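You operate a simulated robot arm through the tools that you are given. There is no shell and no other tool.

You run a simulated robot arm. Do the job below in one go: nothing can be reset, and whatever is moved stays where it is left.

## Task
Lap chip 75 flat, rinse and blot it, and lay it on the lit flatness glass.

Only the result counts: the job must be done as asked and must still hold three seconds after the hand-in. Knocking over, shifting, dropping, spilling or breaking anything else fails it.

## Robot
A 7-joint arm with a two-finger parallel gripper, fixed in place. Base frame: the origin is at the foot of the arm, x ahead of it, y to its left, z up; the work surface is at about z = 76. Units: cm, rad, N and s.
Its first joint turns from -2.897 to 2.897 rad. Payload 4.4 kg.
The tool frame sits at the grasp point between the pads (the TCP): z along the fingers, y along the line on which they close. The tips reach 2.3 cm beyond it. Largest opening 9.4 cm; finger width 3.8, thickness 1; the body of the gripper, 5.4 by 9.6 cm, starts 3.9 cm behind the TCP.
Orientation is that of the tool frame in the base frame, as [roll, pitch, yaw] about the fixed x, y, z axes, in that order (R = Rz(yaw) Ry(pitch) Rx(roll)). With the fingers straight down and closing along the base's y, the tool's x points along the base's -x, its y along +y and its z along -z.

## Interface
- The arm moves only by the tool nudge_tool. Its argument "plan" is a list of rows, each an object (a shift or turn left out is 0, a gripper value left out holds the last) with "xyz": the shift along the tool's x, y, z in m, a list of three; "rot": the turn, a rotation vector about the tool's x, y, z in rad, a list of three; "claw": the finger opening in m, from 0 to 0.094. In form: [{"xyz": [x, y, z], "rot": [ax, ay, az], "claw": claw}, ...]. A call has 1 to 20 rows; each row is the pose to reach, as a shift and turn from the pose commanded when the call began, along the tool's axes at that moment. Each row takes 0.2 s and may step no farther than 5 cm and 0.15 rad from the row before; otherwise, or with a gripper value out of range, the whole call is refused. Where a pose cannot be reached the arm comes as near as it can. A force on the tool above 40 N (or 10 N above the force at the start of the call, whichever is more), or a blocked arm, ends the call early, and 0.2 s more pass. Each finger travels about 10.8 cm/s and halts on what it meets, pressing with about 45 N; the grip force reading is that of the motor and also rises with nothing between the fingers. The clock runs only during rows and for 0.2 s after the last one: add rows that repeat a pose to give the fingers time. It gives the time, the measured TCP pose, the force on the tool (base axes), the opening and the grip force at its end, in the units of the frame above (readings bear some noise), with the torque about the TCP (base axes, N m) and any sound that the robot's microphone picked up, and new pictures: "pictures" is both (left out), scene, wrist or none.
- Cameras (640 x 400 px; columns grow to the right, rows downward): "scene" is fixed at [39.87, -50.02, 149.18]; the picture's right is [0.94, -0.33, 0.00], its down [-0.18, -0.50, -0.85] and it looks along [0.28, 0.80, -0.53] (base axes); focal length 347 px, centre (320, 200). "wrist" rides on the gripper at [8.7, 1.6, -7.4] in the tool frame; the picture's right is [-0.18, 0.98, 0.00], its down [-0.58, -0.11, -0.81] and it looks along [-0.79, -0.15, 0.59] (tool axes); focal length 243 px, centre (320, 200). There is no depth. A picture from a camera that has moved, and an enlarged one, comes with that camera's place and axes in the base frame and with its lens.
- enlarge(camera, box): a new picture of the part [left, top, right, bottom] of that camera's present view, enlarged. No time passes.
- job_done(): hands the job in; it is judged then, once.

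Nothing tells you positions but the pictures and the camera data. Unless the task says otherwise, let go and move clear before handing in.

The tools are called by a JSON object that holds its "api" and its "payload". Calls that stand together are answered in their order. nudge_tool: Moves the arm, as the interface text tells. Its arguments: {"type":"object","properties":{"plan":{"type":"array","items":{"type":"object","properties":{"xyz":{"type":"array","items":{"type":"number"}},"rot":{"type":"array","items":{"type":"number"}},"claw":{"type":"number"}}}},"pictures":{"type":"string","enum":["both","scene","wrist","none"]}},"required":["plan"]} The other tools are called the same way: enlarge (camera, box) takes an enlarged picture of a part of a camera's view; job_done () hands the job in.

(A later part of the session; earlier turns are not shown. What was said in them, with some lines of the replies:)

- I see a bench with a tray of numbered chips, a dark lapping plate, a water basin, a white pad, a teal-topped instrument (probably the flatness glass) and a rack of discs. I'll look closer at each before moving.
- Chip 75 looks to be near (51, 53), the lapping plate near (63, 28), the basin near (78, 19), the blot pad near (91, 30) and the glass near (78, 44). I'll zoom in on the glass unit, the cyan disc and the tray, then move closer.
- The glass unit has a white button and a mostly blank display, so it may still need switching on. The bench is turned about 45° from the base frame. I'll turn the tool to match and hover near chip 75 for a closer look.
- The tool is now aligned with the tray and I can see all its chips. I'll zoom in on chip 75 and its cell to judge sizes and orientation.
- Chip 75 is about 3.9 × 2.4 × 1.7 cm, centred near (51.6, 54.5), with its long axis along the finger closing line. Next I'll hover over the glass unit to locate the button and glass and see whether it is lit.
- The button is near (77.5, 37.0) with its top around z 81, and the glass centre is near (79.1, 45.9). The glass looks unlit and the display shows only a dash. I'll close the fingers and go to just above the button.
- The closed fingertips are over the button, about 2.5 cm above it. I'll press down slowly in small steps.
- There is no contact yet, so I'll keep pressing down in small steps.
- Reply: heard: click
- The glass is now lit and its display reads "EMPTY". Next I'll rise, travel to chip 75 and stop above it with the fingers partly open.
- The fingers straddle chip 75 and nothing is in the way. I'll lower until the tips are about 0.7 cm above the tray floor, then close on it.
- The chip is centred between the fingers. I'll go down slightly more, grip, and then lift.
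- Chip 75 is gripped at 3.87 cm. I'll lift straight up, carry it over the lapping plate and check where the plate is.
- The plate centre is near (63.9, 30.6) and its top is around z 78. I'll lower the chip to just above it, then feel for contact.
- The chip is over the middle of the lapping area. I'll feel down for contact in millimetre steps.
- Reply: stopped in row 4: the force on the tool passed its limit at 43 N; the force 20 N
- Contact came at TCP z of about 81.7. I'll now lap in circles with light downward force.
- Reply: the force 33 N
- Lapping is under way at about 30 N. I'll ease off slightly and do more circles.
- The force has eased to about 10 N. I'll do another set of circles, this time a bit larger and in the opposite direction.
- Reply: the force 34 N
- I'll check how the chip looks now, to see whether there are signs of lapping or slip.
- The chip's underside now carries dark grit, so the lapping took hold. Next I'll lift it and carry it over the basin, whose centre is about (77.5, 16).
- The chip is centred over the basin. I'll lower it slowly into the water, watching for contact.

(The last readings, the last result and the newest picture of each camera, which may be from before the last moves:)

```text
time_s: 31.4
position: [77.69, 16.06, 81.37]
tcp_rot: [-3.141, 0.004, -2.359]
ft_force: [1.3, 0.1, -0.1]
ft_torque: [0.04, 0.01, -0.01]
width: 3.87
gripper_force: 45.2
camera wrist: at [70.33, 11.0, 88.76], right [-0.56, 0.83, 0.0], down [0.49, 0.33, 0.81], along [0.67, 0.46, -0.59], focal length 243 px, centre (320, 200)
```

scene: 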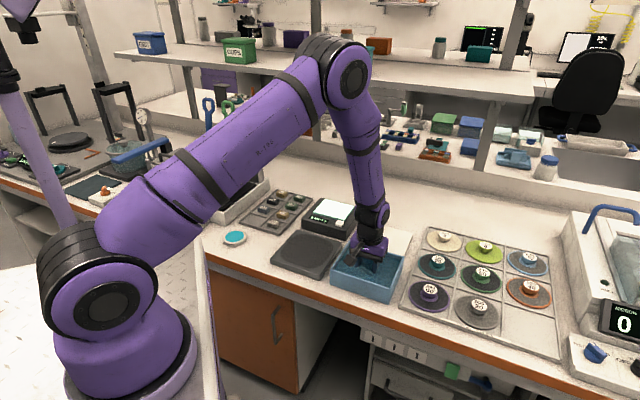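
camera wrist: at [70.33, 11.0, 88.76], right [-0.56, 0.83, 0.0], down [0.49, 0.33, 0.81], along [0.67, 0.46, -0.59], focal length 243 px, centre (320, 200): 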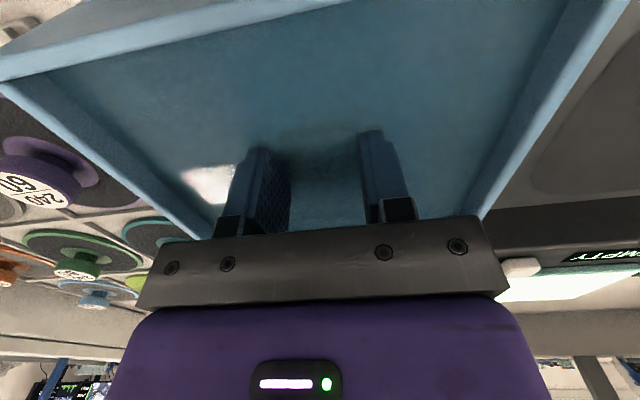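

The chip is fully under water. I'll swish it gently for a few strokes, then raise it just above the surface to inspect.

{"api": "nudge_tool", "payload": {"plan": [{"xyz": [0, 0.01, 0]}, {"xyz": [0, 0.02, 0]}, {"xyz": [0, 0.01, 0]}, {"xyz": [0, 0.0, 0]}, {"xyz": [0, -0.01, 0]}, {"xyz": [0, -0.02, 0]}, {"xyz": [0, -0.01, 0]}, {"xyz": [0, 0.0, 0]}, {"xyz": [0.01, 0.0, 0]}, {"xyz": [0, 0.01, 0]}, {"xyz": [0, 0.02, 0]}, {"xyz": [0, 0.01, 0]}, {"xyz": [0, -0.01, 0]}, {"xyz": [0, -0.02, 0]}, {"xyz": [0, 0, 0]}, {"xyz": [0, 0, -0.01]}, {"xyz": [0, 0, -0.03]}, {"xyz": [0, 0, -0.06]}, {"xyz": [0, 0, -0.09]}, {"xyz": [0, 0, -0.09]}]}}

{"api": "enlarge", "payload": {"camera": "wrist", "box": [220, 80, 420, 230]}}

{"api": "enlarge", "payload": {"camera": "scene", "box": [325, 190, 435, 300]}}

```text
time_s: 35.6
position: [77.65, 16.04, 90.58]
tcp_rot: [3.142, 0.003, -2.359]
ft_force: [0.2, -0.6, -0.6]
ft_torque: [0.0, 0.07, -0.01]
width: 3.87
gripper_force: 45.3
camera wrist: at [70.23, 10.98, 97.84], right [-0.56, 0.83, 0.0], down [0.49, 0.33, 0.81], along [0.67, 0.46, -0.59], focal length 243 px, centre (320, 200)
```

scene: 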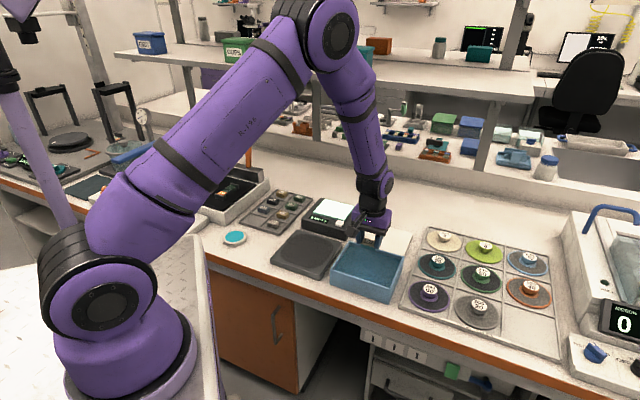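
wrist: 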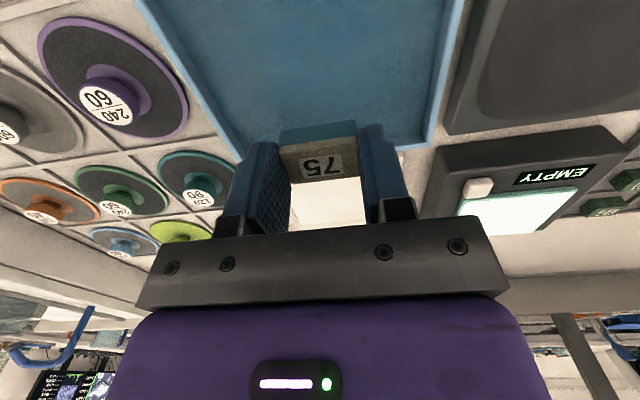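

```text
2.67 times, centred on (320, 155) of wrist
camera zoom: at [70.23, 10.98, 97.84], right [-0.56, 0.83, 0.0], down [0.49, 0.33, 0.81], along [0.67, 0.46, -0.59], focal length 647 px, centre (320, 320)
```

zoom: 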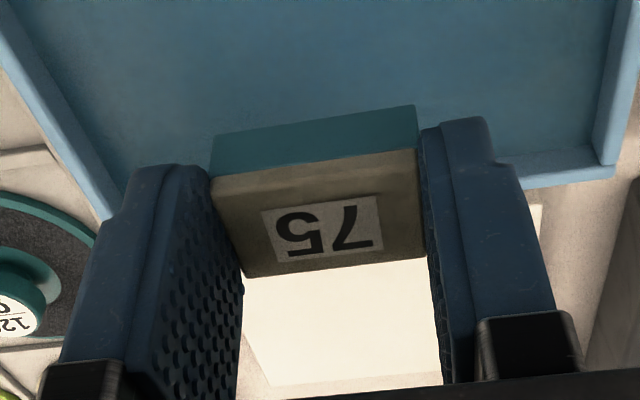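

```text
3.64 times, centred on (380, 245) of scene
camera zoom: at [39.87, -50.02, 149.18], right [0.94, -0.33, 0.0], down [-0.18, -0.5, -0.85], along [0.28, 0.8, -0.53], focal length 1263 px, centre (102, 36)
```

zoom: 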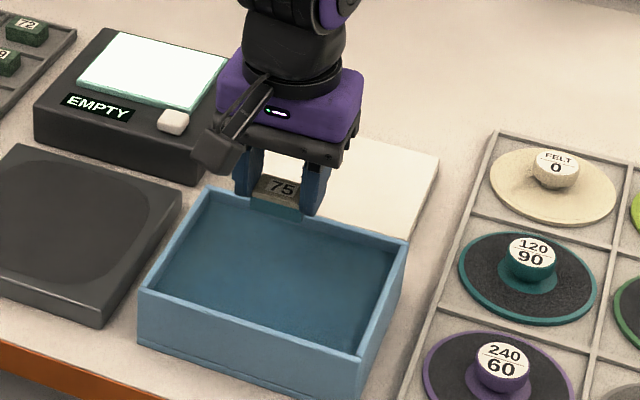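

The grit is gone and the underside now shows a wet film. Next I'll carry the chip over the blotting pad, aiming for about (87.5, 29.5), and lower it close.

{"api": "nudge_tool", "payload": {"plan": [{"xyz": [0, 0, -0.01]}, {"xyz": [-0.04, 0.006, -0.02]}, {"xyz": [-0.08, 0.012, -0.02]}, {"xyz": [-0.12, 0.018, -0.02]}, {"xyz": [-0.165, 0.0255, -0.02]}, {"xyz": [-0.165, 0.0255, 0.02]}, {"xyz": [-0.165, 0.0255, 0.06]}, {"xyz": [-0.165, 0.0255, 0.085]}, {"xyz": [-0.165, 0.0255, 0.085]}]}}

```text
time_s: 37.6
position: [87.48, 29.37, 81.92]
tcp_rot: [3.141, 0.003, -2.358]
ft_force: [0.7, -0.7, -1.0]
ft_torque: [-0.02, -0.01, 0.01]
width: 3.88
gripper_force: 45.2
camera wrist: at [80.17, 24.45, 89.33], right [-0.56, 0.83, 0.0], down [0.49, 0.33, 0.81], along [0.67, 0.46, -0.59], focal length 243 px, centre (320, 200)
```

scene: 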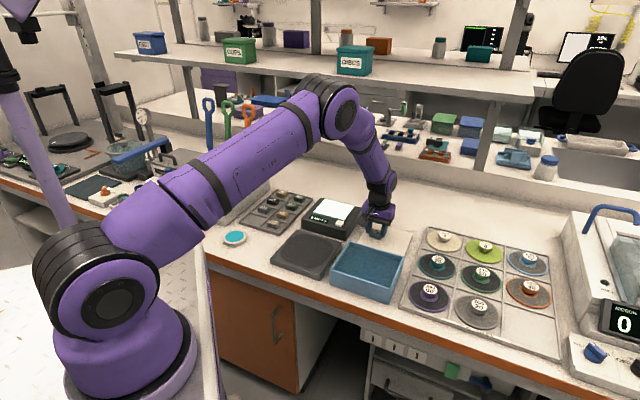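
wrist: 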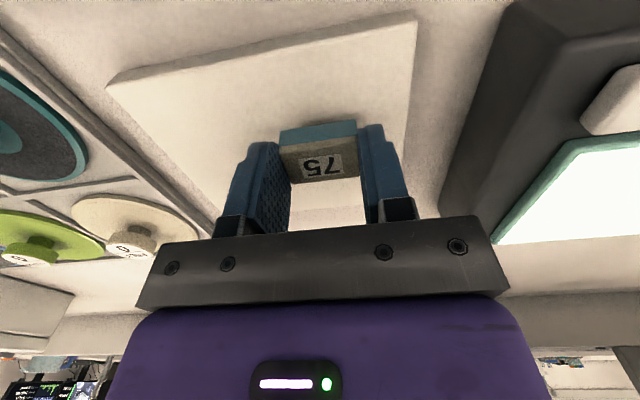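

The chip is over the pad. I'll press it down gently until I feel contact.

{"api": "nudge_tool", "payload": {"plan": [{"xyz": [0, 0, 0.006]}, {"xyz": [0, 0, 0.011]}, {"xyz": [0, 0, 0.014]}, {"xyz": [0, 0, 0.016]}, {"xyz": [0, 0, 0.018]}, {"xyz": [0, 0, 0.0195]}, {"xyz": [0, 0, 0.021]}, {"xyz": [0, 0, 0.0225]}, {"xyz": [0, 0, 0.024]}], "pictures": "wrist"}}

```text
time_s: 38.6
position: [87.7, 29.72, 80.92]
tcp_rot: [-3.139, 0.009, -2.358]
ft_force: [0.7, 0.7, 10.5]
ft_torque: [-0.06, 0.1, 0.03]
width: 3.88
gripper_force: 45.1
stopped in row 5: the force on the tool passed its limit at 42 N (the readings are from after the stop); the commanded pose is now the measured one
camera wrist: at [80.34, 24.59, 88.14], right [-0.56, 0.83, 0.0], down [0.48, 0.33, 0.81], along [0.67, 0.46, -0.58], focal length 243 px, centre (320, 200)
```

wrist: 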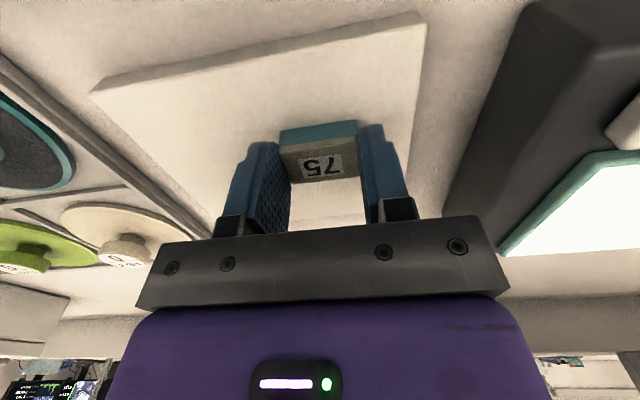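

The chip is pressing on the pad at about 10 N. I'll hold it there a moment, then lift slightly and inspect.

{"api": "nudge_tool", "payload": {"plan": [{"xyz": [0, 0, 0]}, {"xyz": [0, 0, 0]}, {"xyz": [0, 0, 0]}, {"xyz": [0, 0, 0]}, {"xyz": [0, 0, 0]}, {"xyz": [0, 0, 0]}, {"xyz": [0, 0, -0.01]}, {"xyz": [0, 0, -0.03]}, {"xyz": [0, 0, -0.03]}], "pictures": "wrist"}}

{"api": "enlarge", "payload": {"camera": "wrist", "box": [220, 80, 420, 230]}}

```text
time_s: 40.6
position: [87.6, 29.65, 83.5]
tcp_rot: [3.141, 0.004, -2.356]
ft_force: [-0.1, 0.6, 0.0]
ft_torque: [-0.01, -0.01, 0.01]
width: 3.88
gripper_force: 45.4
camera wrist: at [80.24, 24.58, 90.75], right [-0.56, 0.83, 0.0], down [0.49, 0.33, 0.81], along [0.67, 0.46, -0.59], focal length 243 px, centre (320, 200)
```

wrist: 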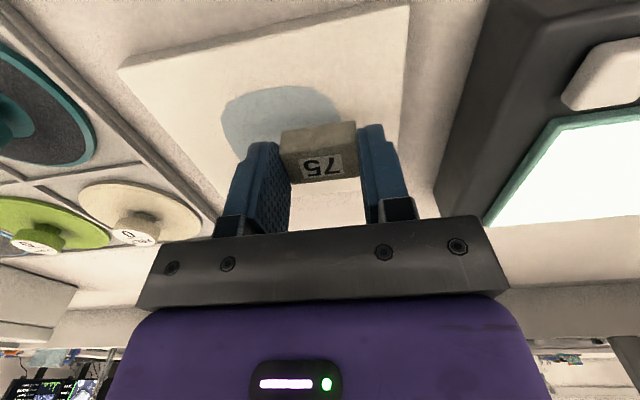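

```text
2.67 times, centred on (320, 155) of wrist
camera zoom: at [80.24, 24.58, 90.75], right [-0.56, 0.83, 0.0], down [0.49, 0.33, 0.81], along [0.67, 0.46, -0.59], focal length 647 px, centre (320, 320)
```

zoom: 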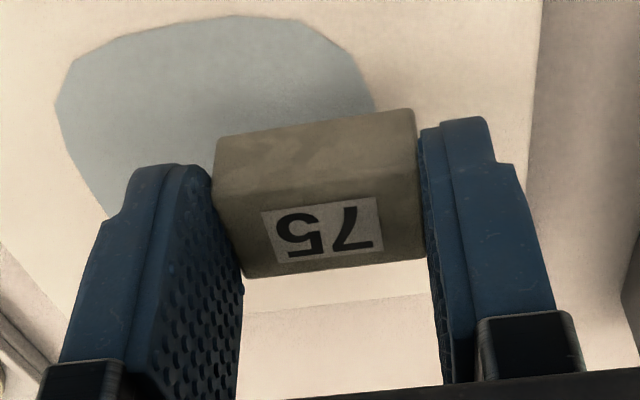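

The chip is dry and left a damp patch on the pad. I'll carry it over the lit glass at about (79.1, 45.9) and stop just above.

{"api": "nudge_tool", "payload": {"plan": [{"xyz": [0, 0, -0.045]}, {"xyz": [0, 0, -0.09]}, {"xyz": [-0.0, 0.0, -0.1]}, {"xyz": [-0.013, 0.044, -0.1]}, {"xyz": [-0.026, 0.088, -0.1]}, {"xyz": [-0.04, 0.132, -0.1]}, {"xyz": [-0.055, 0.175, -0.1]}, {"xyz": [-0.055, 0.175, -0.1]}]}}

```text
time_s: 42.5
position: [79.21, 45.87, 93.7]
tcp_rot: [3.141, 0.007, -2.358]
ft_force: [0.5, -0.3, -0.3]
ft_torque: [0.01, 0.04, -0.01]
width: 3.85
gripper_force: 45.3
camera wrist: at [71.8, 40.89, 100.96], right [-0.56, 0.83, 0.0], down [0.48, 0.33, 0.81], along [0.67, 0.46, -0.59], focal length 243 px, centre (320, 200)
```

scene: 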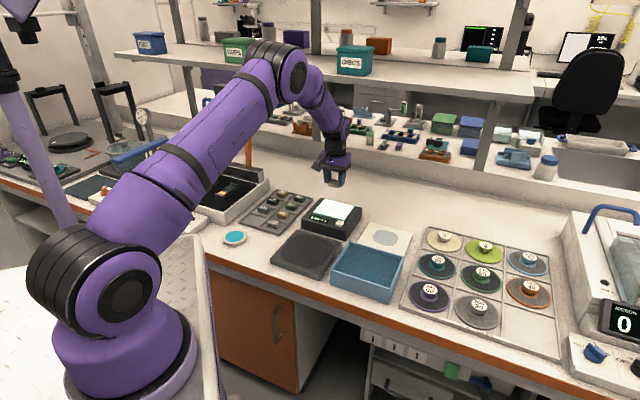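
wrist: 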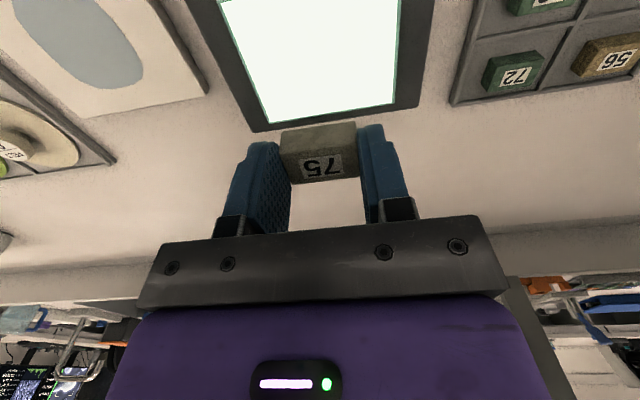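

The glass centre checks out at about (79, 45.8), right below the chip. I'll lower to just above the glass.

{"api": "nudge_tool", "payload": {"plan": [{"xyz": [0, 0, 0.03]}, {"xyz": [0, 0, 0.055]}, {"xyz": [0, 0, 0.07]}, {"xyz": [0, 0, 0.08]}, {"xyz": [0, 0, 0.08]}]}}

```text
time_s: 43.6
position: [79.24, 46.04, 85.83]
tcp_rot: [-3.14, 0.007, -2.358]
ft_force: [-0.2, 0.4, -0.9]
ft_torque: [0.0, 0.01, -0.02]
width: 3.86
gripper_force: 45.0
camera wrist: at [71.88, 40.85, 93.06], right [-0.56, 0.83, 0.0], down [0.48, 0.33, 0.81], along [0.67, 0.46, -0.59], focal length 243 px, centre (320, 200)
```

scene: 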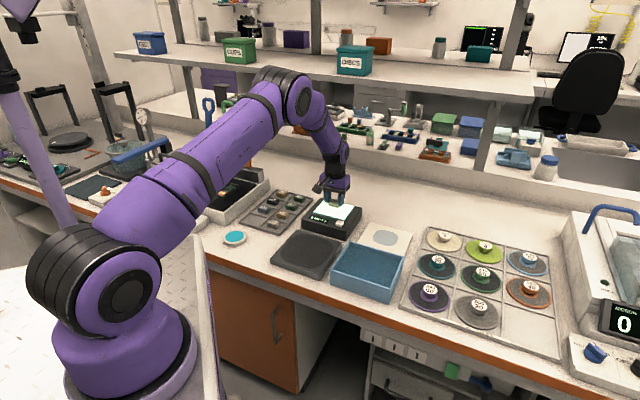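
wrist: 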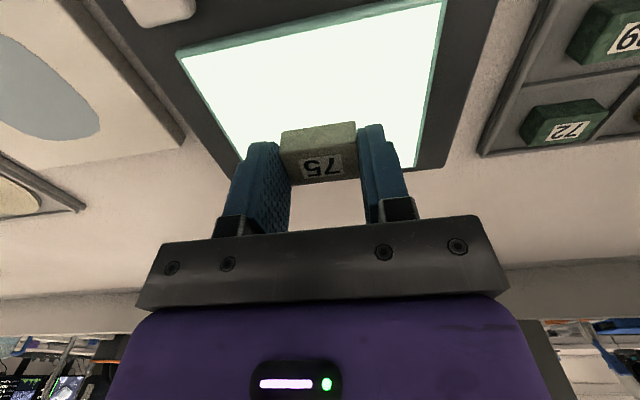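

I'll now lower in millimetre steps toward the glass, checking the force often.

{"api": "nudge_tool", "payload": {"plan": [{"xyz": [0, 0, 0.003]}, {"xyz": [0, 0, 0.006]}, {"xyz": [0, 0, 0.009]}, {"xyz": [0, 0, 0.01]}], "pictures": "none"}}

```text
time_s: 44.6
position: [79.15, 45.96, 84.92]
tcp_rot: [-3.141, 0.006, -2.36]
ft_force: [0.6, 0.6, -0.5]
ft_torque: [0.0, -0.01, -0.01]
width: 3.89
gripper_force: 44.7
```

{"api": "nudge_tool", "payload": {"plan": [{"xyz": [0, 0, 0.001]}, {"xyz": [0, 0, 0.002]}, {"xyz": [0, 0, 0.003]}, {"xyz": [0, 0, 0.003]}]}}

{"api": "enlarge", "payload": {"camera": "wrist", "box": [220, 80, 420, 230]}}

```text
time_s: 45.6
position: [79.2, 45.98, 84.57]
tcp_rot: [-3.141, 0.01, -2.358]
ft_force: [-0.6, -1.9, 10.7]
ft_torque: [-0.12, 0.02, -0.02]
width: 3.87
gripper_force: 45.2
camera wrist: at [71.83, 40.85, 91.84], right [-0.56, 0.83, 0.0], down [0.48, 0.33, 0.81], along [0.67, 0.46, -0.58], focal length 243 px, centre (320, 200)
```

scene: 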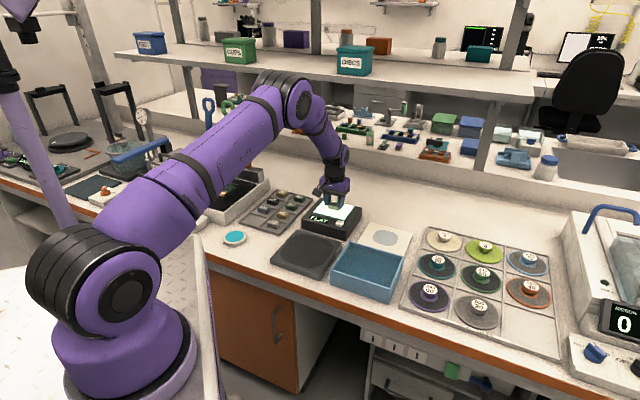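
wrist: 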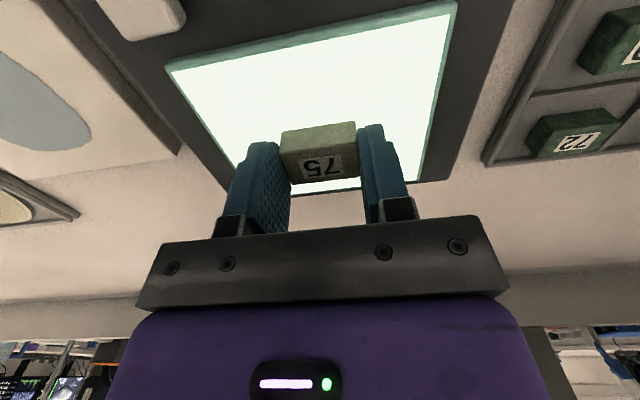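

```text
2.67 times, centred on (320, 155) of wrist
camera zoom: at [71.83, 40.85, 91.84], right [-0.56, 0.83, 0.0], down [0.48, 0.33, 0.81], along [0.67, 0.46, -0.58], focal length 647 px, centre (320, 320)
```

zoom: 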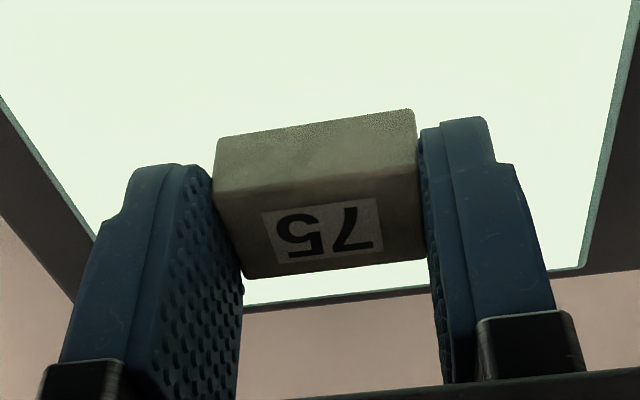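

The chip rests on the glass and the display reads "FLAT". I'll open the fingers slightly and back straight up.

{"api": "nudge_tool", "payload": {"plan": [{"xyz": [0, 0, -0.0005]}, {"xyz": [0, 0, -0.0005], "claw": 0.045}, {"xyz": [0, 0, -0.0005], "claw": 0.055}, {"xyz": [0, 0, -0.0005], "claw": 0.055}, {"xyz": [0, 0, -0.01]}, {"xyz": [0, 0, -0.04]}, {"xyz": [0, 0, -0.08]}, {"xyz": [0, 0, -0.12]}, {"xyz": [0, 0, -0.16]}, {"xyz": [0.04, 0, -0.18]}, {"xyz": [0.08, 0, -0.19]}, {"xyz": [0.08, 0, -0.19]}]}}

{"api": "enlarge", "payload": {"camera": "scene", "box": [290, 170, 420, 270]}}

```text
time_s: 48.2
position: [73.4, 40.18, 103.26]
tcp_rot: [-3.139, 0.008, -2.359]
ft_force: [0.1, 0.2, -0.3]
ft_torque: [0.01, 0.01, 0.01]
width: 5.49
gripper_force: 0.0
camera wrist: at [66.06, 35.03, 110.6], right [-0.56, 0.83, 0.0], down [0.48, 0.33, 0.81], along [0.67, 0.46, -0.59], focal length 243 px, centre (320, 200)
```

scene: 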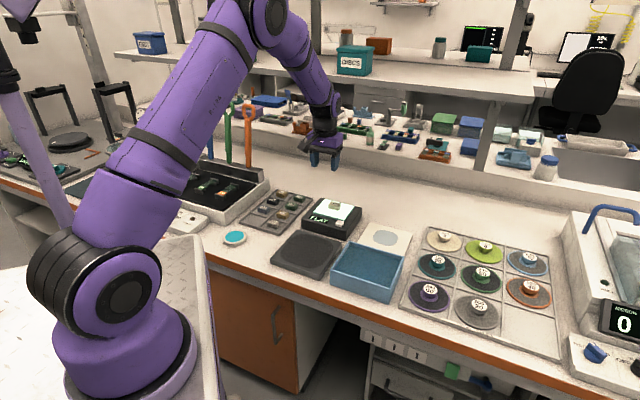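
wrist: 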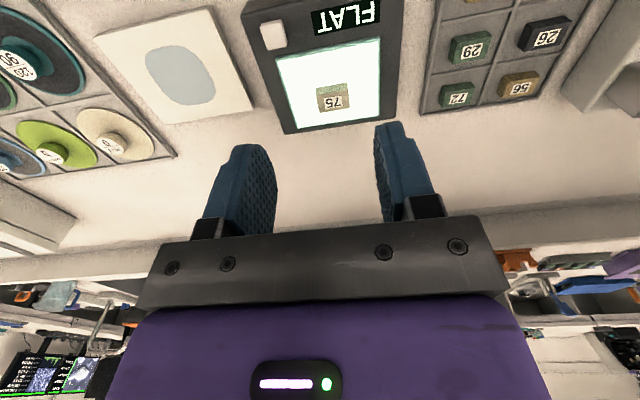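

```text
4.00 times, centred on (355, 220) of scene
camera zoom: at [39.87, -50.02, 149.18], right [0.94, -0.33, 0.0], down [-0.18, -0.5, -0.85], along [0.28, 0.8, -0.53], focal length 1390 px, centre (180, 120)
```

zoom: 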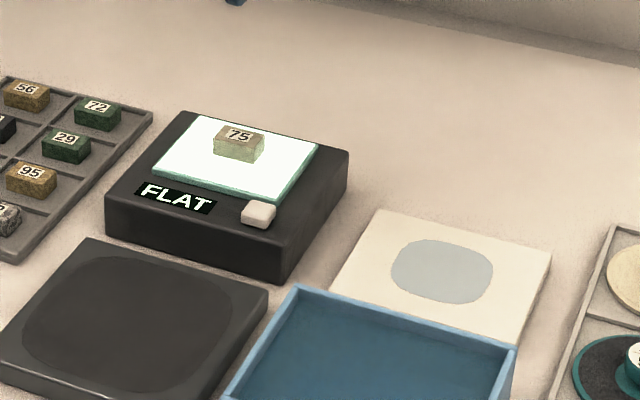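

Chip 75 sits on the lit glass, the display reads "FLAT", and everything else looks undisturbed. The gripper is clear, so I'm handing in.

{"api": "job_done", "payload": {}}

```text
The job is handed in.
```

Chip 75 is lapped, rinsed, blotted and lying on the lit flatness glass. The display read "FLAT" both when I set the chip down and after I let go.

- **Glass:** It was off at the start, so I switched it on with the white button first. The display read "EMPTY" until the chip went on.
- **Lapping:** I did about five circles on the plate, pressing with roughly 10 to 30 N.
- **Rinse and blot:** The rinse removed the grit. One press on the pad left the chip looking dry, with a damp patch on the pad.
- **Surroundings:** In the last pictures, nothing else looked moved or spilled. The gripper was clear of the bench when I handed in.
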